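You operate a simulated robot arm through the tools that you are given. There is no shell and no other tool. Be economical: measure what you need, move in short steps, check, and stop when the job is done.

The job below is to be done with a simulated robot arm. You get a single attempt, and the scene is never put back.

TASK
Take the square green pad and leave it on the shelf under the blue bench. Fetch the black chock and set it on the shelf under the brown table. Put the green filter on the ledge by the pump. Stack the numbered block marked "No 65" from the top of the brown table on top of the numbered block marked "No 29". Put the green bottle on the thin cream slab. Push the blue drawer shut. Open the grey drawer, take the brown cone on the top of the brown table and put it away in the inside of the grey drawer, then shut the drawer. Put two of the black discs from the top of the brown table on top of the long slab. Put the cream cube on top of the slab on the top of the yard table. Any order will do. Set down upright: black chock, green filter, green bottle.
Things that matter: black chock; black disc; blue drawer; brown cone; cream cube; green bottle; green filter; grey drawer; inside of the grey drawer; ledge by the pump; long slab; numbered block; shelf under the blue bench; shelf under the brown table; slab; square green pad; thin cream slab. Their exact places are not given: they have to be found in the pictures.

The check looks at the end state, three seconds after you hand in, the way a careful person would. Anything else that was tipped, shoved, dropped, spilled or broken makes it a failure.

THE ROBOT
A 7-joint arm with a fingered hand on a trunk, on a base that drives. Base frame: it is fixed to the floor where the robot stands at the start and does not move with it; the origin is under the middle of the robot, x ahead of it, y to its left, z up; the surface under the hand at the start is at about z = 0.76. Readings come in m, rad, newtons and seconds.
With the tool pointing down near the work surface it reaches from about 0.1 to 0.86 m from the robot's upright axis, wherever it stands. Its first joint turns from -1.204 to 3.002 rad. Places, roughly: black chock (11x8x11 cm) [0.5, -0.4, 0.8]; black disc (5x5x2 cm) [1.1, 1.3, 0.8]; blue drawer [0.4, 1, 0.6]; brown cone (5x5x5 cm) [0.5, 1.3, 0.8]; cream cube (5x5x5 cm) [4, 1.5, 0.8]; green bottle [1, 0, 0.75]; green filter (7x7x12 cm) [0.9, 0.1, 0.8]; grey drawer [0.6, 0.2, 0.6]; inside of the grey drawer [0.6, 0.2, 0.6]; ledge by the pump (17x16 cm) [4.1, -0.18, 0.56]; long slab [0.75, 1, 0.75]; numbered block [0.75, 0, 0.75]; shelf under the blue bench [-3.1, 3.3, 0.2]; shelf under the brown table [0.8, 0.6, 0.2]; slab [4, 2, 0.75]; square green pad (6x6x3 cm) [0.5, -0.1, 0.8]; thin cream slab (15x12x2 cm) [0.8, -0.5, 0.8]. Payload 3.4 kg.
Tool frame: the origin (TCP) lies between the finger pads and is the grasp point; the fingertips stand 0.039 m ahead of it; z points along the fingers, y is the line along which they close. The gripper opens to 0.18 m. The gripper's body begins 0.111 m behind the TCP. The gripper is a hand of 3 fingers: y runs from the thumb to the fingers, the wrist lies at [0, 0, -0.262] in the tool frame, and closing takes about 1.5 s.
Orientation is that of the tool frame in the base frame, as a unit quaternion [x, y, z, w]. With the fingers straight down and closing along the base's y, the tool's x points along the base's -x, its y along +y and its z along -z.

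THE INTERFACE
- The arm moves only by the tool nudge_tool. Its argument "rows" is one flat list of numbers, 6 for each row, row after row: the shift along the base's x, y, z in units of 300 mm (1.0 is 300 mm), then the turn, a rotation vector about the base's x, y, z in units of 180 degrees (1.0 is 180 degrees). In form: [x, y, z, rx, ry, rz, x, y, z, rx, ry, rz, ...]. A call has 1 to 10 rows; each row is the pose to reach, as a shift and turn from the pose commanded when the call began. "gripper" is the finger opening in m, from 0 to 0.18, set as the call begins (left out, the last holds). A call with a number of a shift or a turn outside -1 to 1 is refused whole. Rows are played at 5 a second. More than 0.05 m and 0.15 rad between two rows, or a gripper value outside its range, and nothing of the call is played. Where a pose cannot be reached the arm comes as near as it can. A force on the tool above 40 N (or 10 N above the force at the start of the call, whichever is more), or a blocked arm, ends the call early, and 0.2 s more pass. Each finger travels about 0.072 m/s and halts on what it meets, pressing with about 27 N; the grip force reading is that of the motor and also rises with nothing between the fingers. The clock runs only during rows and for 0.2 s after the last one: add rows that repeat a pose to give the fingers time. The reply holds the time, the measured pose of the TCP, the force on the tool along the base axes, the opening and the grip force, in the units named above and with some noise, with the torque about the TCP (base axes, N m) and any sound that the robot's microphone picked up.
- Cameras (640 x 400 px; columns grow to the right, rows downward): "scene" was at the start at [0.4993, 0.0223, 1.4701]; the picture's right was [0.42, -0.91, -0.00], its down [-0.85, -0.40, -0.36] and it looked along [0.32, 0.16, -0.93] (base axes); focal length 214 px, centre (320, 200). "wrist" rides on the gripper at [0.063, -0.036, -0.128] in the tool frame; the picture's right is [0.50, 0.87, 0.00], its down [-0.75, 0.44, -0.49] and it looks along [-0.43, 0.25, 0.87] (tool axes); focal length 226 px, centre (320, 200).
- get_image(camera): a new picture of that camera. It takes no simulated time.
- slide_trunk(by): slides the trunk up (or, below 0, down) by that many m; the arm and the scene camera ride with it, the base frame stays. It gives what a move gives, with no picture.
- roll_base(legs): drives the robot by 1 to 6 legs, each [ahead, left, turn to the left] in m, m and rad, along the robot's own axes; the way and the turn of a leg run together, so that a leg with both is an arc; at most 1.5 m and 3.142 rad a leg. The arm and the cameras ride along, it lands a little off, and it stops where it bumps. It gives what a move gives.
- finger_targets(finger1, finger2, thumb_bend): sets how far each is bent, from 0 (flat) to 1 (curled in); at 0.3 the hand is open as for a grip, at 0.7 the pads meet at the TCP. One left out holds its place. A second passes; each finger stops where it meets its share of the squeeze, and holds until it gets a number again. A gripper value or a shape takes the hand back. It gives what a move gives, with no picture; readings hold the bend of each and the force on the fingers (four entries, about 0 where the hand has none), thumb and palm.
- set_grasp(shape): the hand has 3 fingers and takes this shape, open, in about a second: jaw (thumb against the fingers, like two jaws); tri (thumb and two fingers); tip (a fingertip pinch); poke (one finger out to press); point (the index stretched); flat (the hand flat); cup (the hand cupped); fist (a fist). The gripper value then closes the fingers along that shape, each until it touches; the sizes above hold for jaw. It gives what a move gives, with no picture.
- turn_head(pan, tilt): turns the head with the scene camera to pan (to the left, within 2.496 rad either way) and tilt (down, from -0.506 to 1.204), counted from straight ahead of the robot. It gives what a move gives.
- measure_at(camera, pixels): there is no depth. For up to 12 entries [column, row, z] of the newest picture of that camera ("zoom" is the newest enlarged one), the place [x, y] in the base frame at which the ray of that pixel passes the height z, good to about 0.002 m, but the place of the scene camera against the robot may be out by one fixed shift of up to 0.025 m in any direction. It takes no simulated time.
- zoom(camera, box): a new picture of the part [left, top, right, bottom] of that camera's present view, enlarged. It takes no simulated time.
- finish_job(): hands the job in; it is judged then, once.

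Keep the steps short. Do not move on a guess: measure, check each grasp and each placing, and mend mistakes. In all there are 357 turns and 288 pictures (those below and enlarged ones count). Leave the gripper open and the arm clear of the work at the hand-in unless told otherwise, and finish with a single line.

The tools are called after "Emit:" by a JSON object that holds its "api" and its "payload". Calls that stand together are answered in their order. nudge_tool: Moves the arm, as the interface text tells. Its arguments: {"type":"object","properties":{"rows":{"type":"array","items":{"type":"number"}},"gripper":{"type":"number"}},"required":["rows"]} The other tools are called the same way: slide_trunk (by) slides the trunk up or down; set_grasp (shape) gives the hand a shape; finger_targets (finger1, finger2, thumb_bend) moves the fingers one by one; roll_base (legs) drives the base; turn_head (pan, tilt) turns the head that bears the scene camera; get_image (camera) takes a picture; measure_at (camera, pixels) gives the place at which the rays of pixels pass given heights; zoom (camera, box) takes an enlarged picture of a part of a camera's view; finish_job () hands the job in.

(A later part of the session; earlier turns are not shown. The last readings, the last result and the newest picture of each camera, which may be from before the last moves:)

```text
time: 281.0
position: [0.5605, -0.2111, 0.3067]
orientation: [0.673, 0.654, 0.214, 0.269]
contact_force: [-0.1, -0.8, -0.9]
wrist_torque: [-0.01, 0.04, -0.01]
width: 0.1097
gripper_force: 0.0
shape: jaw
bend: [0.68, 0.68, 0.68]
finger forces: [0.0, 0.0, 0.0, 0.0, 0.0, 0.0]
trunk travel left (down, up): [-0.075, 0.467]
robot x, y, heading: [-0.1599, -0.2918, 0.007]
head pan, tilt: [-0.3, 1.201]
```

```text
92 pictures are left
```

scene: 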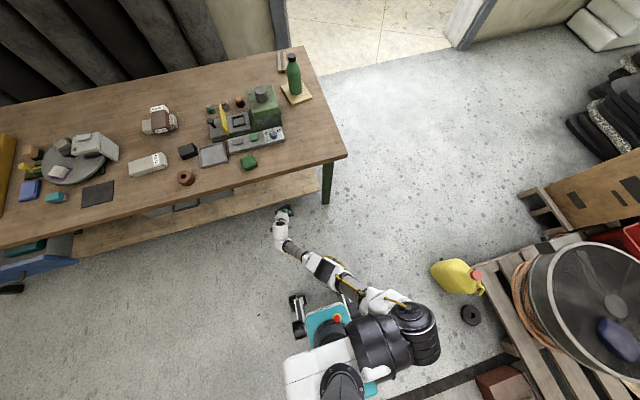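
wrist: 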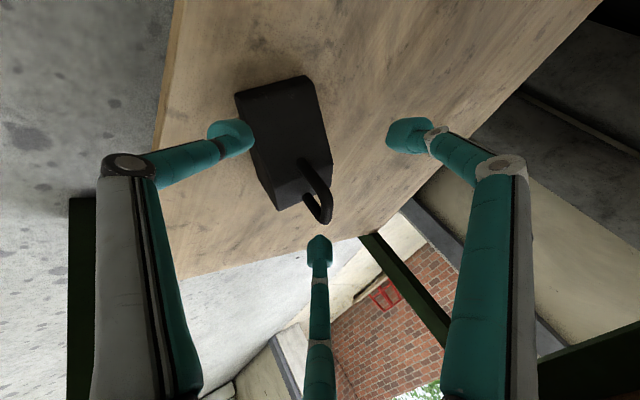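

Emit:
{"api": "nudge_tool", "payload": {"rows": [-0.08, 0, 0.09, 0, 0, 0, -0.16, 0, 0.18, 0, 0, 0, -0.24, 0, 0.24, 0, 0, 0]}}

Emit:
{"api": "get_image", "payload": {"camera": "wrist"}}

```text
time: 281.8
position: [0.4871, -0.213, 0.3791]
orientation: [0.674, 0.654, 0.214, 0.269]
contact_force: [-0.6, -1.4, -0.5]
wrist_torque: [0.01, 0.0, 0.03]
width: 0.1097
gripper_force: 0.0
shape: jaw
bend: [0.68, 0.68, 0.68]
finger forces: [0.0, 0.0, 0.1, 0.1, 0.0, 0.0]
trunk travel left (down, up): [-0.075, 0.467]
robot x, y, heading: [-0.1637, -0.2917, 0.004]
head pan, tilt: [-0.3, 1.201]
```

```text
91 pictures are left
```

wrist: 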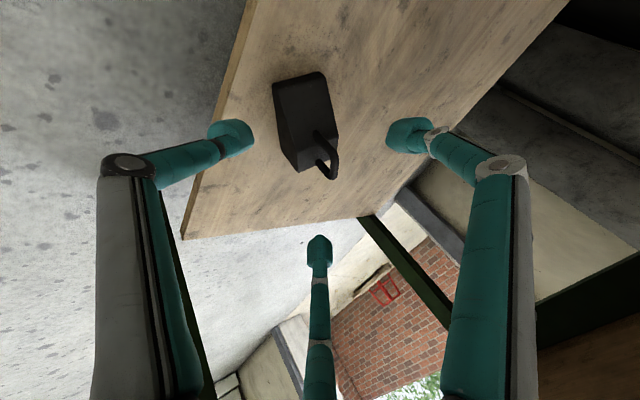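

The chock stands on the shelf. Next the blue drawer. I back off, drive left, close the fist and lean the tool nearly level.

Emit:
{"api": "roll_base", "payload": {"legs": [[-0.4, 0, 0], [0, 1.07, 0]]}}

Emit:
{"api": "nudge_tool", "payload": {"rows": [0, 0, 0.1, 0, -0.04, 0, 0, 0, 0.2, 0, -0.08, 0, 0, 0, 0.3, 0, -0.12, 0, 0, 0, 0.4, 0, -0.16, 0, 0, 0, 0.5, 0, -0.2, 0, 0, 0, 0.62, 0, -0.2, 0, 0, 0, 0.74, 0, -0.2, 0], "gripper": 0.0}}

Emit:
{"api": "turn_head", "payload": {"pan": 0.1, "tilt": 0.9}}

Emit:
{"api": "get_image", "payload": {"camera": "scene"}}

```text
time: 289.4
position: [0.0913, 0.8621, 0.3781]
orientation: [0.675, 0.653, 0.213, 0.269]
contact_force: [-0.1, -0.3, 0.0]
wrist_torque: [-0.02, 0.0, 0.02]
width: 0.1096
gripper_force: 0.2
shape: jaw
bend: [0.68, 0.68, 0.68]
finger forces: [0.1, 0.0, 0.1, 0.0, 0.1, 0.1]
trunk travel left (down, up): [-0.075, 0.467]
robot x, y, heading: [-0.5567, 0.7881, 0.001]
head pan, tilt: [-0.3, 1.201]
```

```text
time: 291.2
position: [0.0992, 0.8356, 0.5964]
orientation: [0.541, 0.553, 0.402, 0.49]
contact_force: [-0.1, 0.5, -0.6]
wrist_torque: [0.0, 0.01, 0.02]
width: 0.0
gripper_force: 27.2
shape: jaw
bend: [0.66, 0.66, 0.66]
finger forces: [0.0, 0.0, 0.0, 0.1, 0.1, 0.0]
trunk travel left (down, up): [-0.075, 0.467]
robot x, y, heading: [-0.5556, 0.7872, -0.002]
head pan, tilt: [-0.3, 1.201]
stopped in row 7: the arm was blocked; the commanded pose is now the measured one
```

```text
time: 292.0
position: [0.0986, 0.8353, 0.5948]
orientation: [0.541, 0.553, 0.401, 0.49]
contact_force: [0.0, 0.3, -0.2]
wrist_torque: [-0.01, -0.01, 0.0]
width: 0.0001
gripper_force: 27.1
shape: jaw
bend: [0.66, 0.66, 0.66]
finger forces: [0.1, 0.0, 0.0, 0.1, 0.0, 0.0]
trunk travel left (down, up): [-0.075, 0.467]
robot x, y, heading: [-0.5603, 0.7854, -0.001]
head pan, tilt: [0.099, 0.901]
```

```text
90 pictures are left
```

scene: 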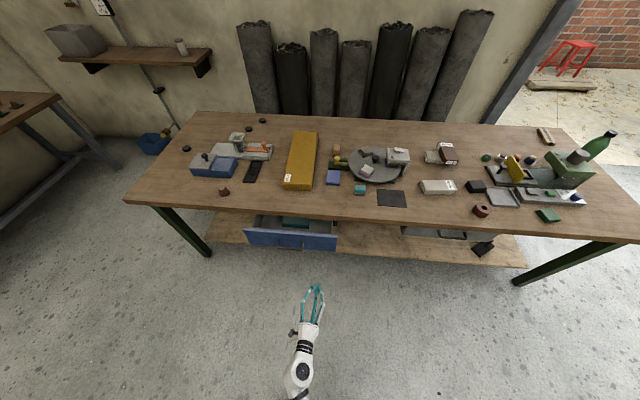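

Emit:
{"api": "zoom", "payload": {"camera": "scene", "box": [220, 200, 360, 300]}}

Emit:
{"api": "measure_at", "payload": {"camera": "scene", "pixels": [[247, 229, 0.68], [337, 237, 0.68], [247, 244, 0.58], [335, 251, 0.58], [318, 288, 0.6], [290, 243, 0.62]]}}

```text
4.00 times, centred on (290, 250) of scene
```

zoom: 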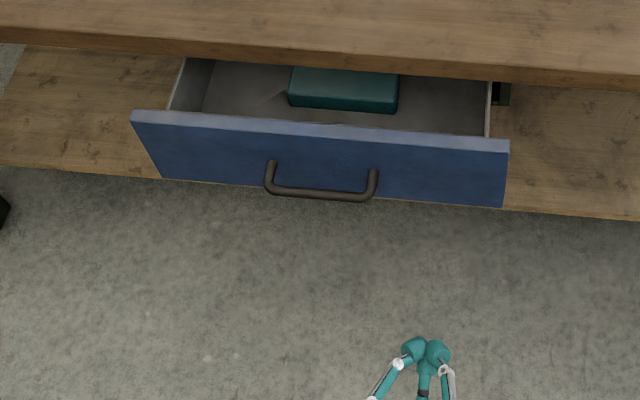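

```text
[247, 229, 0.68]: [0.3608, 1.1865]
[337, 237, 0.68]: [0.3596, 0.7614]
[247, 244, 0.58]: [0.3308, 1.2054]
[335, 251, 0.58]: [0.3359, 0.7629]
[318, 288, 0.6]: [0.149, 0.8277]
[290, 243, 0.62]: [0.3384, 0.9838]
```

I drive forward 0.19 m (tip near the drawer front at y≈0.835), then push with the arm.

Emit:
{"api": "roll_base", "payload": {"legs": [[0.18, 0, 0]]}}

Emit:
{"api": "nudge_tool", "payload": {"rows": [0.1, 0, 0, 0, 0, 0, 0.2, 0, 0, 0, 0, 0, 0.3, 0, 0, 0, 0, 0]}}

Emit:
{"api": "get_image", "payload": {"camera": "scene"}}

```text
time: 293.6
position: [0.2806, 0.8344, 0.5953]
orientation: [0.54, 0.554, 0.402, 0.49]
contact_force: [0.0, -0.4, 0.0]
wrist_torque: [0.0, 0.0, 0.02]
width: 0.0
gripper_force: 27.2
shape: jaw
bend: [0.67, 0.67, 0.66]
finger forces: [0.0, 0.1, 0.0, 0.0, 0.0, 0.1]
trunk travel left (down, up): [-0.075, 0.467]
robot x, y, heading: [-0.3808, 0.7878, 0.001]
head pan, tilt: [0.099, 0.901]
```

```text
time: 294.4
position: [0.367, 0.8367, 0.5996]
orientation: [0.539, 0.553, 0.402, 0.493]
contact_force: [-0.4, -0.6, 0.7]
wrist_torque: [-0.04, 0.04, -0.02]
width: 0.0
gripper_force: 26.7
shape: jaw
bend: [0.68, 0.67, 0.66]
finger forces: [0.1, 0.1, 0.0, 0.1, 0.1, 0.0]
trunk travel left (down, up): [-0.075, 0.467]
robot x, y, heading: [-0.3772, 0.7848, -0.004]
head pan, tilt: [0.099, 0.901]
```

```text
88 pictures are left
```

scene: 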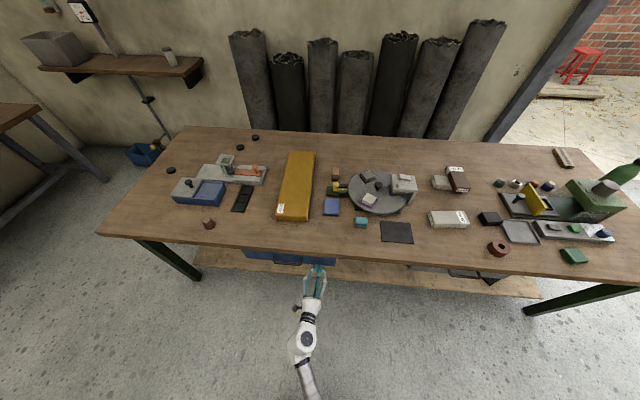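

The drawer is sliding in. Continue to the stop.

Emit:
{"api": "nudge_tool", "payload": {"rows": [0.05, 0, 0, 0, 0, 0, 0.1, 0, 0, 0, 0, 0, 0.15, 0, 0, 0, 0, 0, 0.2, 0, 0, 0, 0, 0]}}

```text
time: 295.1
position: [0.3999, 0.8394, 0.6003]
orientation: [0.538, 0.552, 0.401, 0.494]
contact_force: [-6.4, -0.8, 0.3]
wrist_torque: [-0.02, -0.07, -0.06]
width: 0.0001
gripper_force: 26.6
shape: jaw
bend: [0.69, 0.68, 0.67]
finger forces: [0.0, 0.0, 0.0, 0.1, 0.0, 0.1]
trunk travel left (down, up): [-0.075, 0.467]
robot x, y, heading: [-0.3798, 0.7855, -0.002]
head pan, tilt: [0.099, 0.901]
stopped in row 3: the force on the tool passed its limit at 56 N (the readings are from after the stop); the commanded pose is now the measured one
```

It reached the stop (56 N, tip x≈0.44). Retreat and look.

Emit:
{"api": "nudge_tool", "payload": {"rows": [-0.15, 0, 0, 0, 0, 0, -0.3, 0, 0, 0, 0, 0]}}

Emit:
{"api": "roll_base", "payload": {"legs": [[-0.35, 0, 0]]}}

Emit:
{"api": "zoom", "payload": {"camera": "scene", "box": [180, 180, 500, 320]}}

```text
time: 295.7
position: [0.3194, 0.8368, 0.6055]
orientation: [0.536, 0.549, 0.405, 0.498]
contact_force: [0.4, 0.2, -0.3]
wrist_torque: [0.01, 0.03, 0.0]
width: 0.0001
gripper_force: 27.0
shape: jaw
bend: [0.69, 0.68, 0.67]
finger forces: [0.0, 0.1, 0.0, 0.1, 0.0, 0.0]
trunk travel left (down, up): [-0.075, 0.467]
robot x, y, heading: [-0.3764, 0.7872, 0.004]
head pan, tilt: [0.099, 0.901]
```

```text
time: 297.9
position: [-0.0109, 0.811, 0.6052]
orientation: [0.545, 0.541, 0.397, 0.502]
contact_force: [-1.7, 3.0, -1.1]
wrist_torque: [-0.1, -0.14, -0.27]
width: 0.0
gripper_force: 27.3
shape: jaw
bend: [0.69, 0.68, 0.67]
finger forces: [0.0, 0.0, 0.0, 0.0, 0.0, 0.0]
trunk travel left (down, up): [-0.075, 0.467]
robot x, y, heading: [-0.7104, 0.7873, -0.032]
head pan, tilt: [0.099, 0.901]
```

```text
2.00 times, centred on (340, 250) of scene
```

zoom: 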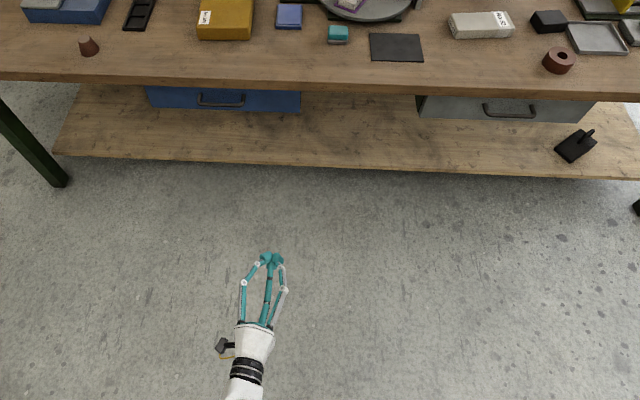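

The blue drawer is flush shut. Now the grey drawer: handle bar near (0.40, 0.227, ~0.61). I straighten the heading and drive in front of it.

Emit:
{"api": "roll_base", "payload": {"legs": [[0.15, 0, 0.032], [0, -0.6, 0]]}}

Emit:
{"api": "nudge_tool", "payload": {"rows": [0, 0, 0, 0, 0, 0, 0, 0, 0, 0, 0, 0, 0, 0, 0, 0, 0, 0, 0, 0, 0, 0, 0, 0], "gripper": 0.08}}

Emit:
{"api": "get_image", "payload": {"camera": "wrist"}}

```text
time: 302.3
position: [0.1315, 0.2419, 0.6093]
orientation: [0.53, 0.548, 0.402, 0.507]
contact_force: [0.7, -0.2, -1.7]
wrist_torque: [0.02, -0.02, 0.03]
width: 0.0
gripper_force: 26.7
shape: jaw
bend: [0.74, 0.73, 0.75]
finger forces: [0.1, 0.1, 0.0, 0.1, 0.0, 0.1]
trunk travel left (down, up): [-0.075, 0.467]
robot x, y, heading: [-0.558, 0.1899, -0.011]
head pan, tilt: [0.099, 0.901]
```

```text
time: 303.3
position: [0.1316, 0.2408, 0.612]
orientation: [0.529, 0.546, 0.403, 0.509]
contact_force: [0.6, -0.2, -0.6]
wrist_torque: [-0.01, 0.0, 0.03]
width: 0.0793
gripper_force: 0.0
shape: jaw
bend: [0.71, 0.71, 0.73]
finger forces: [0.1, 0.0, 0.0, 0.0, 0.1, 0.0]
trunk travel left (down, up): [-0.075, 0.467]
robot x, y, heading: [-0.5581, 0.1911, -0.012]
head pan, tilt: [0.099, 0.901]
```

```text
86 pictures are left
```

wrist: 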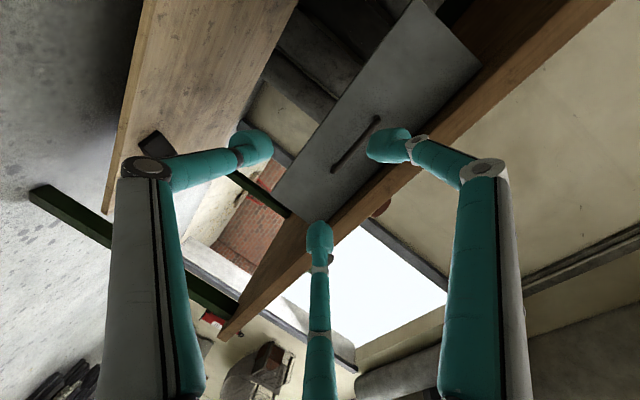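

Emit:
{"api": "measure_at", "payload": {"camera": "wrist", "pixels": [[355, 145, 0.6], [355, 145, 0.61], [355, 145, 0.62], [355, 145, 0.59], [377, 120, 0.61], [334, 169, 0.61], [280, 195, 0.55], [400, 10, 0.55]]}}

```text
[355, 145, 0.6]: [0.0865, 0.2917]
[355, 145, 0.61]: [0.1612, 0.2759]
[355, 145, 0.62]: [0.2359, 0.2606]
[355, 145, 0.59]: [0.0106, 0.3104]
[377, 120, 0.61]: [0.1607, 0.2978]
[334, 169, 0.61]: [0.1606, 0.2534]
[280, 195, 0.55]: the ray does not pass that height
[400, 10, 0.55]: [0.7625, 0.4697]
```

Handle bar ≈ (0.40, 0.227, 0.642). I adjust height and y, then drive forward 0.19 m.

Emit:
{"api": "nudge_tool", "payload": {"rows": [0, -0.025, 0.06, 0, 0, 0, 0, -0.047, 0.113, 0, 0, 0]}}

Emit:
{"api": "roll_base", "payload": {"legs": [[0.19, 0.0, 0.012]]}}

Emit:
{"api": "get_image", "payload": {"camera": "wrist"}}

```text
time: 303.9
position: [0.1337, 0.2141, 0.642]
orientation: [0.521, 0.55, 0.401, 0.514]
contact_force: [0.1, -0.4, -1.4]
wrist_torque: [-0.05, 0.01, -0.02]
width: 0.0795
gripper_force: 0.0
shape: jaw
bend: [0.71, 0.71, 0.73]
finger forces: [0.0, 0.0, 0.1, 0.0, 0.0, 0.1]
trunk travel left (down, up): [-0.075, 0.467]
robot x, y, heading: [-0.5595, 0.1909, -0.012]
head pan, tilt: [0.099, 0.901]
```

```text
time: 305.5
position: [0.3255, 0.2206, 0.642]
orientation: [0.519, 0.553, 0.404, 0.512]
contact_force: [0.1, -0.4, 0.2]
wrist_torque: [0.02, 0.0, 0.02]
width: 0.0793
gripper_force: 0.1
shape: jaw
bend: [0.71, 0.71, 0.73]
finger forces: [0.0, 0.1, 0.0, 0.1, 0.1, 0.0]
trunk travel left (down, up): [-0.075, 0.467]
robot x, y, heading: [-0.3666, 0.1918, 0.002]
head pan, tilt: [0.099, 0.901]
```

```text
85 pictures are left
```

wrist: 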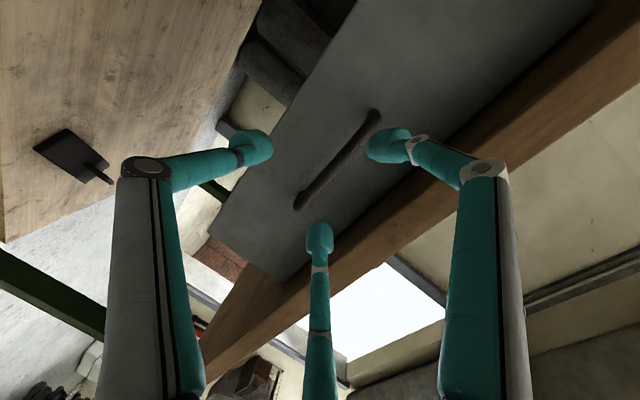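

Well aligned: bar centre at (338,160). Drive 0.05 m forward and close.

Emit:
{"api": "roll_base", "payload": {"legs": [[0.05, 0.004, 0]]}}

Emit:
{"api": "nudge_tool", "payload": {"rows": [0, 0, 0, 0, 0, 0, 0, 0, 0, 0, 0, 0, 0, 0, 0, 0, 0, 0, 0, 0, 0, 0, 0, 0, 0, 0, 0, 0, 0, 0], "gripper": 0.0}}

Emit:
{"api": "get_image", "payload": {"camera": "wrist"}}

```text
time: 306.4
position: [0.3753, 0.2263, 0.6477]
orientation: [0.511, 0.553, 0.404, 0.52]
contact_force: [0.9, 0.9, -0.4]
wrist_torque: [0.02, -0.01, 0.01]
width: 0.0799
gripper_force: 0.0
shape: jaw
bend: [0.71, 0.71, 0.73]
finger forces: [0.0, 0.0, 0.0, 0.1, 0.1, 0.1]
trunk travel left (down, up): [-0.075, 0.467]
robot x, y, heading: [-0.3158, 0.1937, 0.008]
head pan, tilt: [0.099, 0.901]
```

```text
time: 307.6
position: [0.3744, 0.2286, 0.6545]
orientation: [0.507, 0.551, 0.405, 0.524]
contact_force: [1.6, -0.7, 0.0]
wrist_torque: [0.04, 0.02, 0.03]
width: 0.0103
gripper_force: 27.5
shape: jaw
bend: [0.71, 0.71, 0.73]
finger forces: [0.0, 29.6, 0.1, 0.0, 25.4, 0.0]
trunk travel left (down, up): [-0.075, 0.467]
robot x, y, heading: [-0.3178, 0.1933, 0.002]
head pan, tilt: [0.099, 0.901]
```

```text
84 pictures are left
```

wrist: 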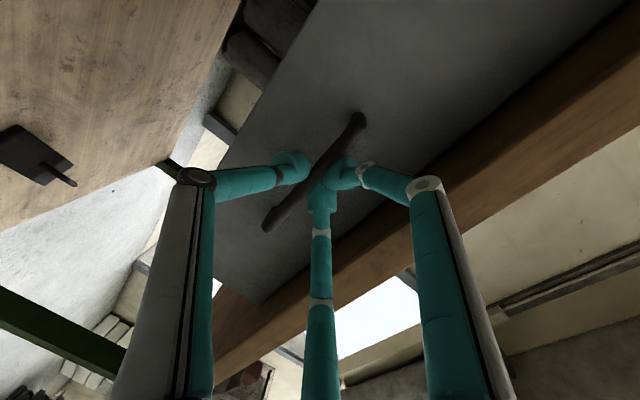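

Gripped. I pull the drawer open by backing the base 0.23 m.

Emit:
{"api": "roll_base", "payload": {"legs": [[-0.12, 0, 0], [-0.11, 0, 0]]}}

Emit:
{"api": "get_image", "payload": {"camera": "scene"}}

```text
time: 309.6
position: [0.1435, 0.2294, 0.6533]
orientation: [0.508, 0.551, 0.405, 0.524]
contact_force: [-1.3, -1.1, -0.3]
wrist_torque: [0.0, 0.09, -0.05]
width: 0.0094
gripper_force: 26.5
shape: jaw
bend: [0.72, 0.7, 0.72]
finger forces: [0.0, 31.8, 0.0, 0.1, 27.3, 0.1]
trunk travel left (down, up): [-0.075, 0.467]
robot x, y, heading: [-0.5537, 0.19, 0.004]
head pan, tilt: [0.099, 0.901]
```

```text
83 pictures are left
```

scene: 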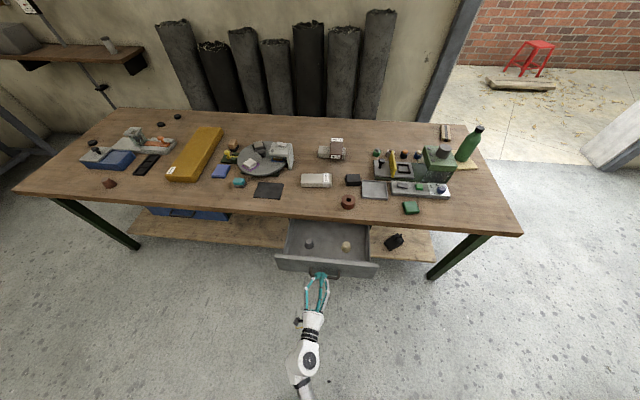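

Open. Release, back away 0.15 m, then turn the tool upright again while raising.

Emit:
{"api": "nudge_tool", "payload": {"rows": [0, 0, 0, 0, 0, 0, 0, 0, 0, 0, 0, 0, 0, 0, 0, 0, 0, 0, 0, 0, 0, 0, 0, 0], "gripper": 0.09}}

Emit:
{"api": "roll_base", "payload": {"legs": [[-0.13, 0, 0]]}}

Emit:
{"api": "slide_trunk", "payload": {"by": 0.2}}

Emit:
{"api": "nudge_tool", "payload": {"rows": [0, 0, 0.06, 0, 0.043, 0, 0, 0, 0.12, 0, 0.086, 0, 0, 0, 0.18, 0, 0.129, 0, 0, 0, 0.24, 0, 0.172, 0, 0, 0, 0.3, 0, 0.215, 0, 0, 0, 0.36, 0, 0.258, 0, 0, 0, 0.4, 0, 0.301, 0, 0, 0, 0.44, 0, 0.344, 0, 0, 0, 0.48, 0, 0.387, 0, 0, 0, 0.52, 0, 0.43, 0]}}

```text
time: 310.6
position: [0.1425, 0.2306, 0.659]
orientation: [0.505, 0.55, 0.407, 0.526]
contact_force: [-0.3, -0.2, 0.6]
wrist_torque: [-0.03, 0.0, 0.03]
width: 0.0894
gripper_force: 0.1
shape: jaw
bend: [0.71, 0.71, 0.72]
finger forces: [0.0, 0.0, 0.0, 0.1, 0.1, 0.1]
trunk travel left (down, up): [-0.075, 0.467]
robot x, y, heading: [-0.5525, 0.1943, 0.005]
head pan, tilt: [0.099, 0.901]
```

```text
time: 311.9
position: [0.0116, 0.2291, 0.6584]
orientation: [0.504, 0.551, 0.407, 0.526]
contact_force: [1.0, -0.7, 0.1]
wrist_torque: [0.0, 0.01, 0.01]
width: 0.0896
gripper_force: 0.1
shape: jaw
bend: [0.71, 0.71, 0.72]
finger forces: [0.1, 0.0, 0.1, 0.0, 0.1, 0.1]
trunk travel left (down, up): [-0.075, 0.467]
robot x, y, heading: [-0.6802, 0.191, 0.0]
head pan, tilt: [0.099, 0.901]
```

```text
time: 314.1
position: [0.0101, 0.2296, 0.8606]
orientation: [0.504, 0.551, 0.407, 0.527]
contact_force: [-0.2, -0.3, 0.7]
wrist_torque: [0.01, 0.02, 0.01]
width: 0.0895
gripper_force: 0.0
shape: jaw
bend: [0.71, 0.71, 0.72]
finger forces: [0.1, 0.0, 0.1, 0.1, 0.0, 0.0]
trunk travel left (down, up): [-0.275, 0.267]
robot x, y, heading: [-0.6799, 0.1914, 0.002]
head pan, tilt: [0.099, 0.901]
```

```text
time: 316.3
position: [0.0727, 0.1944, 1.0313]
orientation: [0.646, 0.76, 0.004, 0.067]
contact_force: [-0.4, 0.3, -0.9]
wrist_torque: [-0.02, -0.02, -0.01]
width: 0.0904
gripper_force: 0.0
shape: jaw
bend: [0.71, 0.71, 0.72]
finger forces: [0.0, 0.0, 0.0, 0.0, 0.1, 0.0]
out of reach, approached as far as the arm can: row 8, 9, 10
trunk travel left (down, up): [-0.275, 0.267]
robot x, y, heading: [-0.6796, 0.1921, 0.011]
head pan, tilt: [0.099, 0.901]
```

Next the brown cone. I drive forward a bit and left to y≈1.3.

Emit:
{"api": "roll_base", "payload": {"legs": [[0.25, 0, -0.01], [0, 1.1, 0]]}}

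Emit:
{"api": "nudge_tool", "payload": {"rows": [0, 0, -0.08, 0, 0, 0, 0, 0, -0.16, -0.015, 0.02, 0, 0, 0, -0.2, -0.024, 0.03, 0], "gripper": 0.12}}

Emit:
{"api": "get_image", "payload": {"camera": "wrist"}}

```text
time: 323.3
position: [0.3306, 1.2824, 1.0307]
orientation: [0.653, 0.755, 0.003, 0.068]
contact_force: [0.5, -0.3, 0.6]
wrist_torque: [0.0, 0.03, 0.0]
width: 0.0902
gripper_force: 0.0
shape: jaw
bend: [0.71, 0.71, 0.72]
finger forces: [0.0, 0.1, 0.1, 0.1, 0.0, 0.1]
trunk travel left (down, up): [-0.275, 0.267]
robot x, y, heading: [-0.4237, 1.2935, -0.011]
head pan, tilt: [0.099, 0.901]
```

```text
time: 324.1
position: [0.3289, 1.2828, 0.972]
orientation: [0.649, 0.757, -0.055, 0.058]
contact_force: [0.5, -0.2, -0.4]
wrist_torque: [0.0, 0.0, -0.01]
width: 0.1197
gripper_force: 0.1
shape: jaw
bend: [0.65, 0.65, 0.65]
finger forces: [0.0, 0.1, 0.0, 0.0, 0.0, 0.0]
trunk travel left (down, up): [-0.275, 0.267]
robot x, y, heading: [-0.4237, 1.2905, -0.012]
head pan, tilt: [0.099, 0.901]
```

```text
82 pictures are left
```

wrist: 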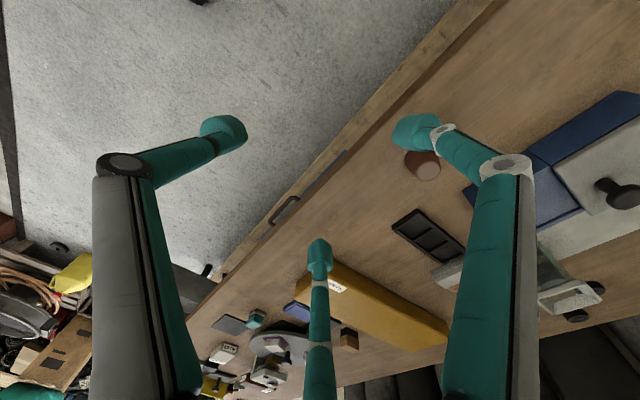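

Emit:
{"api": "nudge_tool", "payload": {"rows": [0.05, 0, 0, 0.026, 0, 0, 0.1, 0, 0, 0.0507, 0, 0]}}

Emit:
{"api": "zoom", "payload": {"camera": "wrist", "box": [330, 100, 490, 220]}}

```text
time: 324.7
position: [0.3601, 1.2837, 0.985]
orientation: [0.651, 0.759, 0.002, 0.031]
contact_force: [-0.2, 1.0, -0.7]
wrist_torque: [0.03, 0.03, 0.01]
width: 0.1195
gripper_force: 0.1
shape: jaw
bend: [0.65, 0.65, 0.65]
finger forces: [0.0, 0.0, 0.0, 0.0, 0.1, 0.1]
out of reach, approached as far as the arm can: row 2
trunk travel left (down, up): [-0.275, 0.267]
robot x, y, heading: [-0.4226, 1.29, -0.007]
head pan, tilt: [0.099, 0.901]
```

```text
3.33 times, centred on (410, 160) of wrist
```

zoom: 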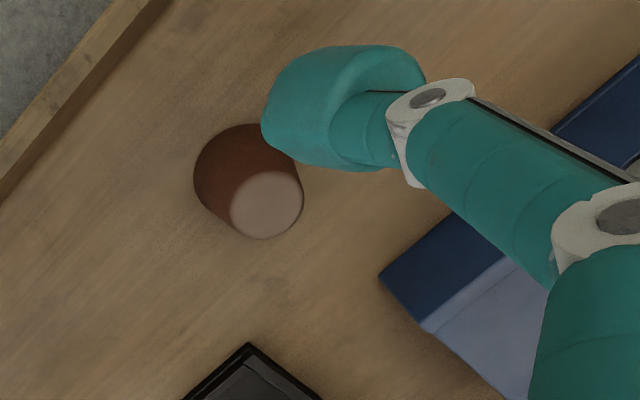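

Emit:
{"api": "measure_at", "payload": {"camera": "zoom", "pixels": [[267, 205, 0.81], [245, 180, 0.77], [280, 220, 0.81]]}}

```text
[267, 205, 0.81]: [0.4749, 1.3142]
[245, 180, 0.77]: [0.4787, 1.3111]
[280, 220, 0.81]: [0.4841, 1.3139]
```

Emit:
{"api": "measure_at", "payload": {"camera": "zoom", "pixels": [[382, 272, 0.8], [420, 325, 0.79], [248, 345, 0.78], [200, 385, 0.78]]}}

Emit:
{"api": "roll_base", "payload": {"legs": [[0.117, 0.031, 0.0]]}}

Emit:
{"api": "nudge_tool", "payload": {"rows": [0, 0, -0.1, 0, 0, 0, 0, 0, -0.2, 0, 0, 0, 0, 0, -0.3, 0, 0, 0], "gripper": 0.1}}

Emit:
{"api": "get_image", "payload": {"camera": "wrist"}}

```text
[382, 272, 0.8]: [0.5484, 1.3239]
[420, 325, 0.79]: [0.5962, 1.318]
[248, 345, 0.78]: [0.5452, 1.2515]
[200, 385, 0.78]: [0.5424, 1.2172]
```

```text
time: 326.0
position: [0.4767, 1.3071, 0.9834]
orientation: [0.651, 0.759, 0.004, 0.029]
contact_force: [0.3, -0.7, 0.1]
wrist_torque: [0.05, 0.01, 0.02]
width: 0.1199
gripper_force: 0.0
shape: jaw
bend: [0.65, 0.65, 0.65]
finger forces: [0.0, 0.1, 0.1, 0.0, 0.0, 0.1]
trunk travel left (down, up): [-0.275, 0.267]
robot x, y, heading: [-0.3012, 1.3189, -0.014]
head pan, tilt: [0.099, 0.901]
```

```text
time: 326.8
position: [0.4758, 1.3103, 0.8972]
orientation: [0.652, 0.758, 0.004, 0.032]
contact_force: [0.7, 0.0, 0.0]
wrist_torque: [-0.02, 0.01, -0.01]
width: 0.1008
gripper_force: 0.0
shape: jaw
bend: [0.7, 0.7, 0.7]
finger forces: [0.0, 0.0, 0.1, 0.0, 0.0, 0.0]
trunk travel left (down, up): [-0.275, 0.267]
robot x, y, heading: [-0.3032, 1.3177, -0.013]
head pan, tilt: [0.099, 0.901]
```

```text
80 pictures are left
```

wrist: 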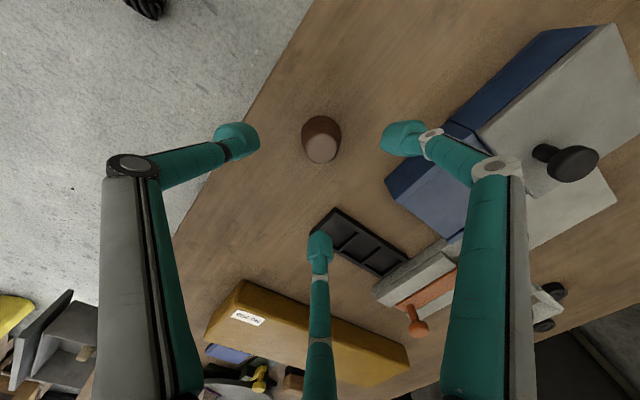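

Cone centred at (320,143). Descend to z≈0.807 and close.

Emit:
{"api": "nudge_tool", "payload": {"rows": [0, 0, -0.1, 0, 0, 0, 0, 0, -0.2, 0, 0, 0, 0, 0, -0.27, 0, 0, 0, 0, 0, -0.297, 0, 0, 0]}}

Emit:
{"api": "nudge_tool", "payload": {"rows": [0, 0, 0, 0, 0, 0, 0, 0, 0, 0, 0, 0, 0, 0, 0, 0, 0, 0, 0, 0, 0, 0, 0, 0, 0, 0, 0, 0, 0, 0], "gripper": 0.0}}

Emit:
{"api": "get_image", "payload": {"camera": "wrist"}}

```text
time: 327.8
position: [0.4746, 1.3155, 0.8075]
orientation: [0.652, 0.758, 0.003, 0.03]
contact_force: [0.0, -0.7, 0.1]
wrist_torque: [-0.01, 0.0, 0.01]
width: 0.1006
gripper_force: 0.0
shape: jaw
bend: [0.7, 0.7, 0.7]
finger forces: [0.1, 0.1, 0.1, 0.1, 0.0, 0.0]
trunk travel left (down, up): [-0.275, 0.267]
robot x, y, heading: [-0.3036, 1.3194, -0.009]
head pan, tilt: [0.099, 0.901]
```

```text
time: 329.0
position: [0.4734, 1.3166, 0.8068]
orientation: [0.651, 0.759, 0.002, 0.032]
contact_force: [-0.1, 0.4, 2.0]
wrist_torque: [0.01, 0.04, 0.02]
width: 0.0361
gripper_force: 27.2
shape: jaw
bend: [0.72, 0.72, 0.74]
finger forces: [24.2, 24.3, 0.0, 0.0, 24.4, 0.0]
trunk travel left (down, up): [-0.275, 0.267]
robot x, y, heading: [-0.3044, 1.3208, -0.01]
head pan, tilt: [0.099, 0.901]
```

```text
79 pictures are left
```

wrist: 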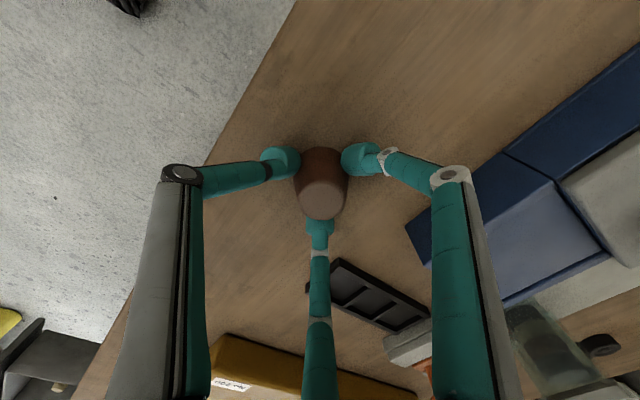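

Gripped evenly (24 N each). Lift and check.

Emit:
{"api": "nudge_tool", "payload": {"rows": [0, 0, 0.05, 0, 0, 0, 0, 0, 0.15, 0, 0, 0, 0, 0, 0.28, 0, 0, 0, 0, 0, 0.4, 0, 0, 0]}}

Emit:
{"api": "get_image", "payload": {"camera": "wrist"}}

```text
time: 330.0
position: [0.4737, 1.3142, 0.9286]
orientation: [0.652, 0.758, 0.003, 0.032]
contact_force: [0.7, -0.3, -1.0]
wrist_torque: [0.02, -0.02, -0.02]
width: 0.0358
gripper_force: 27.2
shape: jaw
bend: [0.72, 0.72, 0.74]
finger forces: [23.8, 24.3, 0.0, 0.1, 23.6, 0.1]
trunk travel left (down, up): [-0.275, 0.267]
robot x, y, heading: [-0.3033, 1.323, -0.008]
head pan, tilt: [0.099, 0.901]
```

```text
78 pictures are left
```

wrist: 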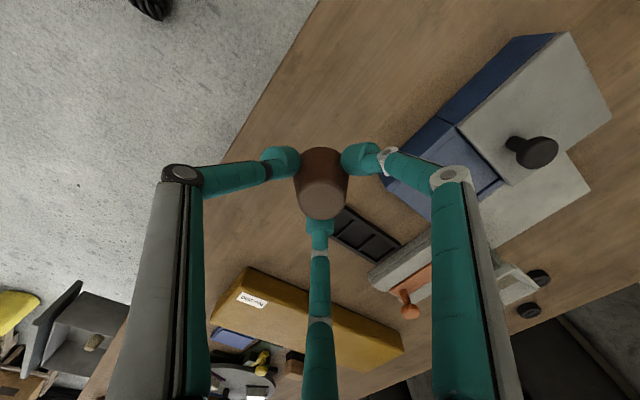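

Held. I drive back and right to above the open grey drawer.

Emit:
{"api": "roll_base", "payload": {"legs": [[-0.18, 0, 0.008], [0, -1.1, 0]]}}

Emit:
{"api": "get_image", "payload": {"camera": "wrist"}}

```text
time: 336.7
position: [0.2884, 0.2085, 0.9274]
orientation: [0.651, 0.758, 0.003, 0.032]
contact_force: [0.6, 0.4, -0.4]
wrist_torque: [-0.03, 0.0, 0.03]
width: 0.0359
gripper_force: 27.3
shape: jaw
bend: [0.72, 0.72, 0.74]
finger forces: [23.9, 24.3, 0.1, 0.0, 23.7, 0.1]
trunk travel left (down, up): [-0.275, 0.267]
robot x, y, heading: [-0.4909, 0.2149, -0.013]
head pan, tilt: [0.099, 0.901]
```

```text
77 pictures are left
```

wrist: 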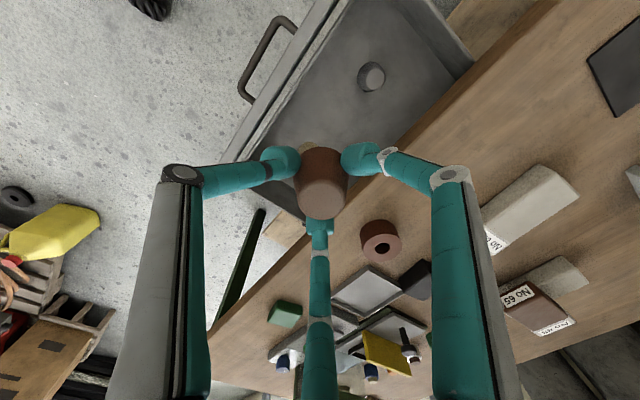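

Emit:
{"api": "measure_at", "payload": {"camera": "wrist", "pixels": [[372, 78, 0.58], [372, 72, 0.56], [303, 148, 0.57], [330, 20, 0.68], [250, 140, 0.68], [455, 65, 0.68], [420, 105, 0.76], [270, 205, 0.68]]}}

Emit:
{"api": "zoom", "payload": {"camera": "wrist", "box": [200, 0, 480, 250]}}

```text
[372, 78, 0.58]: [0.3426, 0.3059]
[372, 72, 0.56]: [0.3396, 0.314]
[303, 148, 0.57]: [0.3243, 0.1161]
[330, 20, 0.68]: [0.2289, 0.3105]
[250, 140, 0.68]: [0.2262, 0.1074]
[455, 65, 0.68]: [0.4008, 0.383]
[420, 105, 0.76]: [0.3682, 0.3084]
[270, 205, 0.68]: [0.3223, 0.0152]
```

```text
1.60 times, centred on (340, 125) of wrist
```

zoom: 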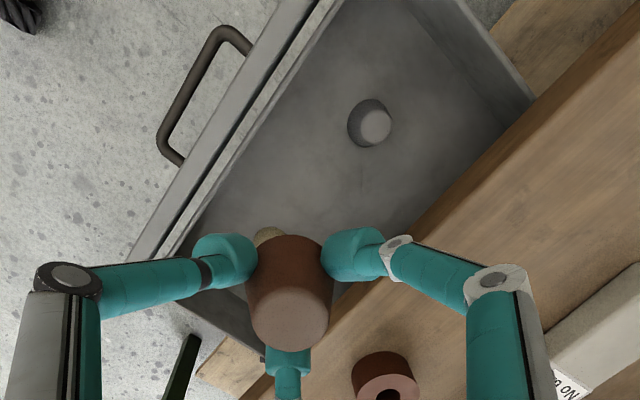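

The items inside are at (0.34,0.31) and (0.32,0.12); I will set the cone between, at (0.30,0.213). To clear the front panel and table edge I turn the tool +51°.

Emit:
{"api": "nudge_tool", "payload": {"rows": [0, 0, 0, 0, 0, 0.047, 0, 0, 0, 0, 0, 0.094, 0, 0, 0, 0, 0, 0.141, 0, 0, 0, 0, 0, 0.188, 0, 0, 0, 0, 0, 0.235, 0, 0, 0, 0, 0, 0.281]}}

Emit:
{"api": "nudge_tool", "payload": {"rows": [0.03, 0.015, -0.12, 0, 0, 0, 0.03, 0.015, -0.27, 0, 0, 0, 0.03, 0.015, -0.42, 0, 0, 0, 0.03, 0.015, -0.57, 0, 0, 0]}}

Emit:
{"api": "get_image", "payload": {"camera": "wrist"}}

```text
time: 338.1
position: [0.2874, 0.2088, 0.9305]
orientation: [0.264, 0.964, 0.017, 0.028]
contact_force: [0.9, -0.2, -1.0]
wrist_torque: [-0.01, -0.04, -0.03]
width: 0.0358
gripper_force: 27.5
shape: jaw
bend: [0.72, 0.72, 0.74]
finger forces: [24.0, 24.3, 0.1, 0.1, 23.9, 0.1]
trunk travel left (down, up): [-0.275, 0.267]
robot x, y, heading: [-0.4923, 0.2169, -0.012]
head pan, tilt: [0.099, 0.901]
```

```text
time: 339.1
position: [0.2877, 0.2082, 0.7537]
orientation: [0.266, 0.963, 0.02, 0.027]
contact_force: [0.9, -0.4, 0.5]
wrist_torque: [0.0, 0.04, 0.01]
width: 0.0353
gripper_force: 27.0
shape: jaw
bend: [0.72, 0.72, 0.74]
finger forces: [24.2, 24.5, 0.1, 0.0, 23.9, 0.0]
out of reach, approached as far as the arm can: row 4
trunk travel left (down, up): [-0.275, 0.267]
robot x, y, heading: [-0.4932, 0.2136, -0.002]
head pan, tilt: [0.099, 0.901]
```

```text
75 pictures are left
```

wrist: 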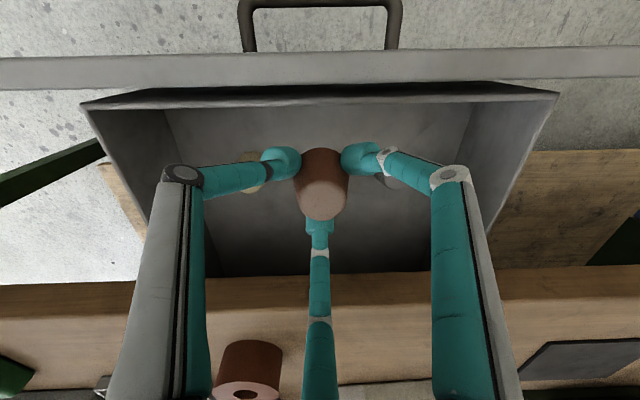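

Centred. I lower with the trunk.

Emit:
{"api": "slide_trunk", "payload": {"by": -0.08}}

Emit:
{"api": "slide_trunk", "payload": {"by": -0.04}}

Emit:
{"api": "get_image", "payload": {"camera": "wrist"}}

```text
time: 340.3
position: [0.2832, 0.212, 0.6796]
orientation: [0.264, 0.964, 0.017, 0.031]
contact_force: [0.4, 1.2, -0.4]
wrist_torque: [-0.02, -0.01, -0.01]
width: 0.0356
gripper_force: 26.6
shape: jaw
bend: [0.72, 0.72, 0.74]
finger forces: [24.0, 24.4, 0.0, 0.1, 23.5, 0.0]
trunk travel left (down, up): [-0.195, 0.347]
robot x, y, heading: [-0.4909, 0.2162, -0.01]
head pan, tilt: [0.099, 0.901]
```

```text
time: 341.1
position: [0.2822, 0.2107, 0.6385]
orientation: [0.265, 0.964, 0.018, 0.03]
contact_force: [1.4, -1.9, 10.3]
wrist_torque: [0.07, 0.44, 0.35]
width: 0.0358
gripper_force: 26.6
shape: jaw
bend: [0.72, 0.72, 0.74]
finger forces: [27.5, 25.6, 0.0, 0.0, 35.0, 0.1]
trunk travel left (down, up): [-0.155, 0.387]
robot x, y, heading: [-0.4915, 0.2131, -0.007]
head pan, tilt: [0.099, 0.901]
```

```text
74 pictures are left
```

wrist: 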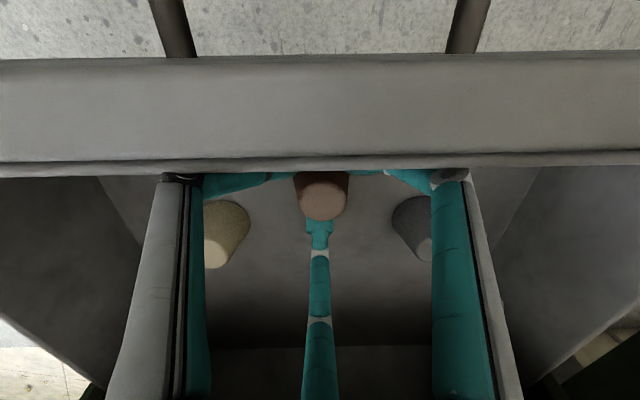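

The knuckles touch the front panel's lip (contact 4 cm toward the panel). I raise a little, move 1.8 cm deeper with the base, and lower again.

Emit:
{"api": "slide_trunk", "payload": {"by": 0.03}}

Emit:
{"api": "roll_base", "payload": {"legs": [[0.018, 0, 0]]}}

Emit:
{"api": "slide_trunk", "payload": {"by": -0.03}}

Emit:
{"api": "get_image", "payload": {"camera": "wrist"}}

```text
time: 341.9
position: [0.2838, 0.2113, 0.6649]
orientation: [0.265, 0.964, 0.018, 0.027]
contact_force: [-0.1, -0.1, -0.7]
wrist_torque: [-0.04, 0.0, -0.04]
width: 0.0355
gripper_force: 27.3
shape: jaw
bend: [0.72, 0.72, 0.74]
finger forces: [25.2, 25.6, 0.0, 0.0, 24.5, 0.0]
trunk travel left (down, up): [-0.185, 0.357]
robot x, y, heading: [-0.4913, 0.2165, -0.01]
head pan, tilt: [0.099, 0.901]
```

```text
time: 342.7
position: [0.3017, 0.2121, 0.6658]
orientation: [0.265, 0.964, 0.017, 0.028]
contact_force: [0.4, 0.2, -0.1]
wrist_torque: [0.0, 0.04, 0.0]
width: 0.0354
gripper_force: 26.3
shape: jaw
bend: [0.72, 0.72, 0.74]
finger forces: [25.2, 25.6, 0.0, 0.0, 24.4, 0.0]
trunk travel left (down, up): [-0.185, 0.357]
robot x, y, heading: [-0.4766, 0.2146, -0.011]
head pan, tilt: [0.099, 0.901]
```

```text
time: 343.4
position: [0.2983, 0.2118, 0.64]
orientation: [0.265, 0.964, 0.018, 0.03]
contact_force: [0.5, -0.5, 2.7]
wrist_torque: [-0.05, 0.06, 0.03]
width: 0.0354
gripper_force: 27.3
shape: jaw
bend: [0.72, 0.72, 0.75]
finger forces: [25.0, 26.5, 0.0, 0.0, 25.2, 0.1]
trunk travel left (down, up): [-0.155, 0.387]
robot x, y, heading: [-0.4742, 0.2157, -0.014]
head pan, tilt: [0.099, 0.901]
```

```text
73 pictures are left
```

wrist: 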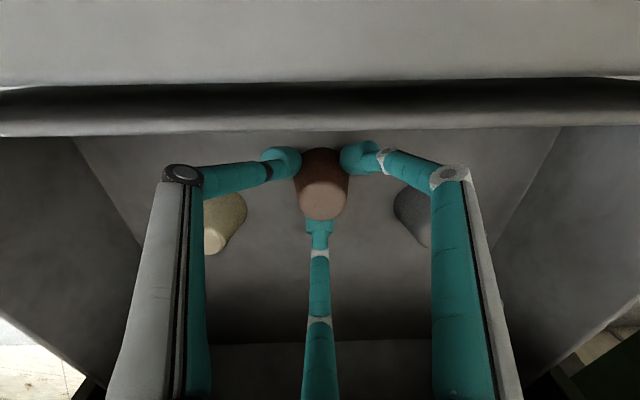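

The cone is on the drawer floor (light contact, no offset torque). Open to 0.075.

Emit:
{"api": "nudge_tool", "payload": {"rows": [0, 0, 0, 0, 0, 0, 0, 0, 0, 0, 0, 0, 0, 0, 0, 0, 0, 0, 0, 0, 0, 0, 0, 0], "gripper": 0.075}}

Emit:
{"api": "slide_trunk", "payload": {"by": 0.06}}

Emit:
{"api": "get_image", "payload": {"camera": "wrist"}}

```text
time: 344.4
position: [0.2983, 0.212, 0.6384]
orientation: [0.266, 0.963, 0.018, 0.03]
contact_force: [-0.4, 0.4, 0.2]
wrist_torque: [-0.01, -0.01, 0.05]
width: 0.0744
gripper_force: 0.0
shape: jaw
bend: [0.72, 0.72, 0.74]
finger forces: [0.1, 0.1, 0.0, 0.0, 0.0, 0.0]
trunk travel left (down, up): [-0.155, 0.387]
robot x, y, heading: [-0.4745, 0.2154, -0.011]
head pan, tilt: [0.099, 0.901]
```

```text
time: 345.4
position: [0.2987, 0.2114, 0.6977]
orientation: [0.265, 0.964, 0.017, 0.029]
contact_force: [-0.2, 0.4, -1.3]
wrist_torque: [-0.03, -0.03, 0.04]
width: 0.0744
gripper_force: 0.1
shape: jaw
bend: [0.72, 0.72, 0.74]
finger forces: [0.1, 0.0, 0.0, 0.0, 0.0, 0.1]
trunk travel left (down, up): [-0.215, 0.327]
robot x, y, heading: [-0.4745, 0.2167, -0.011]
head pan, tilt: [0.099, 0.901]
```

```text
72 pictures are left
```

wrist: 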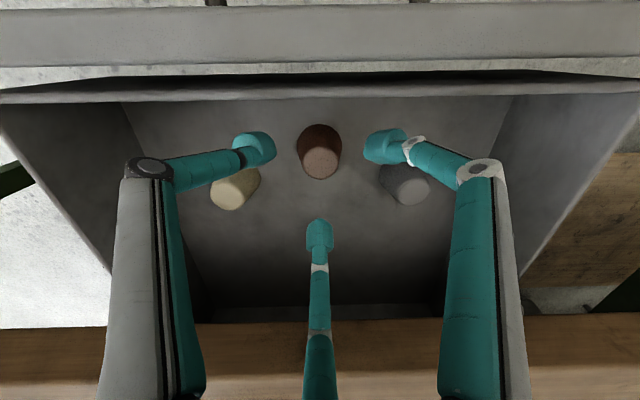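

The cone stands in the drawer. I raise clear, back off, close the fist and lean the tool forward 58° for pushing.

Emit:
{"api": "slide_trunk", "payload": {"by": 0.09}}

Emit:
{"api": "roll_base", "payload": {"legs": [[-0.26, 0, 0.012]]}}

Emit:
{"api": "nudge_tool", "payload": {"rows": [0, 0, -0.04, 0, -0.0455, 0, 0, 0, -0.08, 0, -0.091, 0, 0, 0, -0.12, 0, -0.1365, 0, 0, 0, -0.18, 0, -0.182, 0, 0, 0, -0.24, 0, -0.2275, 0, 0, 0, -0.3, 0, -0.273, 0, 0, 0, -0.36, 0, -0.3185, 0], "gripper": 0.0}}

```text
time: 346.7
position: [0.3005, 0.2117, 0.7892]
orientation: [0.268, 0.963, 0.022, 0.028]
contact_force: [-0.1, -0.5, -0.6]
wrist_torque: [0.11, -0.01, 0.02]
width: 0.075
gripper_force: 0.0
shape: jaw
bend: [0.72, 0.72, 0.74]
finger forces: [0.0, 0.0, 0.1, 0.0, 0.0, 0.0]
trunk travel left (down, up): [-0.305, 0.237]
robot x, y, heading: [-0.4732, 0.2154, -0.009]
head pan, tilt: [0.099, 0.901]
```

```text
time: 348.5
position: [0.0397, 0.2248, 0.7906]
orientation: [0.262, 0.964, 0.024, 0.029]
contact_force: [-0.2, -0.4, -0.9]
wrist_torque: [0.01, 0.01, -0.01]
width: 0.0747
gripper_force: 0.1
shape: jaw
bend: [0.72, 0.72, 0.74]
finger forces: [0.0, 0.0, 0.0, 0.0, 0.1, 0.0]
trunk travel left (down, up): [-0.305, 0.237]
robot x, y, heading: [-0.7335, 0.2153, -0.004]
head pan, tilt: [0.099, 0.901]
```

```text
time: 350.1
position: [0.0381, 0.2296, 0.685]
orientation: [0.218, 0.832, 0.147, 0.489]
contact_force: [0.3, 0.4, 0.8]
wrist_torque: [-0.02, 0.01, -0.01]
width: 0.0
gripper_force: 27.6
shape: jaw
bend: [0.66, 0.66, 0.66]
finger forces: [0.0, 0.1, 0.1, 0.0, 0.0, 0.0]
trunk travel left (down, up): [-0.305, 0.237]
robot x, y, heading: [-0.7331, 0.2138, -0.003]
head pan, tilt: [0.099, 0.901]
```

Tool leans 61°. I move to y≈0.09 (beside the handle), lower to z≈0.615 and drive forward to the panel.

Emit:
{"api": "nudge_tool", "payload": {"rows": [0, 0, -0.12, 0, 0, 0, 0, 0, -0.23, 0, 0, 0]}}

Emit:
{"api": "roll_base", "payload": {"legs": [[0, -0.14, 0], [0.12, 0, 0]]}}

Emit:
{"api": "roll_base", "payload": {"legs": [[0.1, 0, 0]]}}

Emit:
{"api": "get_image", "payload": {"camera": "scene"}}

```text
time: 350.7
position: [0.0386, 0.2264, 0.6146]
orientation: [0.218, 0.832, 0.147, 0.488]
contact_force: [-0.5, 0.2, 0.5]
wrist_torque: [0.0, -0.02, -0.03]
width: 0.0001
gripper_force: 27.0
shape: jaw
bend: [0.66, 0.66, 0.66]
finger forces: [0.1, 0.0, 0.1, 0.0, 0.0, 0.0]
trunk travel left (down, up): [-0.305, 0.237]
robot x, y, heading: [-0.7361, 0.2201, -0.007]
head pan, tilt: [0.099, 0.901]
```

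```text
time: 352.9
position: [0.1611, 0.0883, 0.6138]
orientation: [0.217, 0.832, 0.146, 0.489]
contact_force: [-0.5, -0.8, -0.2]
wrist_torque: [0.02, -0.01, -0.03]
width: 0.0002
gripper_force: 27.2
shape: jaw
bend: [0.66, 0.66, 0.66]
finger forces: [0.0, 0.1, 0.0, 0.1, 0.0, 0.1]
trunk travel left (down, up): [-0.305, 0.237]
robot x, y, heading: [-0.6122, 0.0807, -0.001]
head pan, tilt: [0.099, 0.901]
```

```text
time: 354.0
position: [0.2608, 0.0811, 0.6164]
orientation: [0.219, 0.831, 0.151, 0.488]
contact_force: [0.5, -0.3, -0.6]
wrist_torque: [-0.03, -0.01, 0.0]
width: 0.0001
gripper_force: 27.1
shape: jaw
bend: [0.66, 0.68, 0.66]
finger forces: [0.1, 0.0, 0.0, 0.1, 0.0, 0.1]
trunk travel left (down, up): [-0.305, 0.237]
robot x, y, heading: [-0.5141, 0.0758, 0.001]
head pan, tilt: [0.099, 0.901]
```

```text
71 pictures are left
```

scene: 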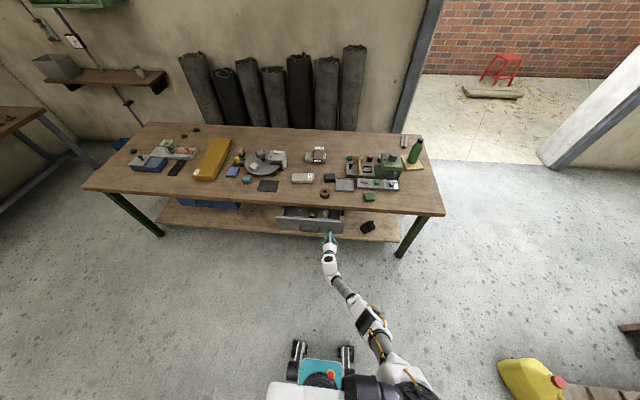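

The drawer is moving in. Push on: base 0.08 m, then the arm to the stop.

Emit:
{"api": "roll_base", "payload": {"legs": [[0.09, 0, 0]]}}

Emit:
{"api": "nudge_tool", "payload": {"rows": [0.05, 0, 0, 0, 0, 0, 0.1, 0, 0, 0, 0, 0, 0.15, 0, 0, 0, 0, 0, 0.2, 0, 0, 0, 0, 0, 0.25, 0, 0, 0, 0, 0]}}

```text
time: 355.1
position: [0.3492, 0.0931, 0.6166]
orientation: [0.215, 0.832, 0.143, 0.492]
contact_force: [0.0, 0.1, -0.4]
wrist_torque: [0.03, 0.02, -0.02]
width: 0.0
gripper_force: 26.7
shape: jaw
bend: [0.66, 0.68, 0.67]
finger forces: [0.0, 0.0, 0.0, 0.0, 0.1, 0.0]
trunk travel left (down, up): [-0.305, 0.237]
robot x, y, heading: [-0.4218, 0.0783, 0.001]
head pan, tilt: [0.099, 0.901]
```

```text
time: 356.4
position: [0.4072, 0.0837, 0.6234]
orientation: [0.217, 0.831, 0.148, 0.49]
contact_force: [-22.3, -1.3, -1.8]
wrist_torque: [-0.05, 0.07, 0.37]
width: 0.0
gripper_force: 26.9
shape: jaw
bend: [0.73, 0.74, 0.77]
finger forces: [0.0, 0.0, 0.0, 0.1, 36.7, 0.0]
out of reach, approached as far as the arm can: row 4, 5
trunk travel left (down, up): [-0.305, 0.237]
robot x, y, heading: [-0.4206, 0.0771, 0.004]
head pan, tilt: [0.099, 0.901]
```

Stopped at tip x≈0.44 with 22 N — shut. Retreat and look.

Emit:
{"api": "roll_base", "payload": {"legs": [[-0.2, 0, 0]]}}

Emit:
{"api": "zoom", "payload": {"camera": "scene", "box": [100, 130, 450, 300]}}

```text
time: 357.9
position: [0.2104, 0.0853, 0.6264]
orientation: [0.218, 0.83, 0.147, 0.492]
contact_force: [0.4, -0.1, -0.4]
wrist_torque: [0.0, -0.01, 0.01]
width: 0.0
gripper_force: 26.7
shape: jaw
bend: [0.73, 0.74, 0.76]
finger forces: [0.0, 0.1, 0.1, 0.0, 0.1, 0.0]
trunk travel left (down, up): [-0.305, 0.237]
robot x, y, heading: [-0.6223, 0.0821, -0.001]
head pan, tilt: [0.099, 0.901]
```

```text
1.83 times, centred on (275, 215) of scene
```

zoom: 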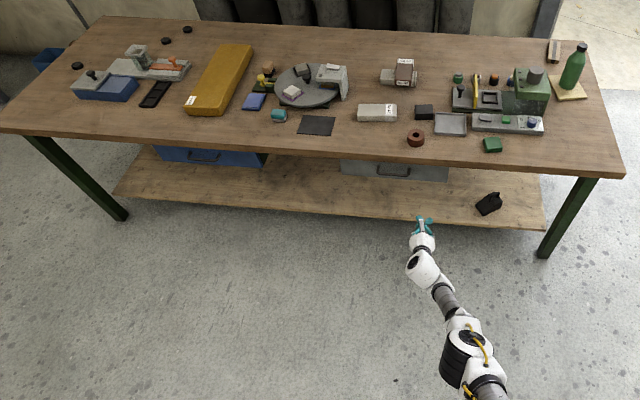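

Both drawers are shut. Now the discs. I measure them and the long slab.

Emit:
{"api": "measure_at", "payload": {"camera": "zoom", "pixels": [[77, 65, 0.775], [165, 40, 0.775], [187, 28, 0.775], [187, 100, 0.8], [220, 115, 0.8], [252, 45, 0.82], [222, 43, 0.82], [188, 110, 0.765], [218, 117, 0.765], [493, 140, 0.79]]}}

```text
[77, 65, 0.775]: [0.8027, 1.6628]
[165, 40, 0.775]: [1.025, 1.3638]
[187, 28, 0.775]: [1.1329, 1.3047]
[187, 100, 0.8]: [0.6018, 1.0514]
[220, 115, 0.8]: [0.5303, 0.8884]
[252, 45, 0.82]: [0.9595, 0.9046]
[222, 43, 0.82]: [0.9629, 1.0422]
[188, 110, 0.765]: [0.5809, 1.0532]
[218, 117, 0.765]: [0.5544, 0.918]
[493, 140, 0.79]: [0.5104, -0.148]
```

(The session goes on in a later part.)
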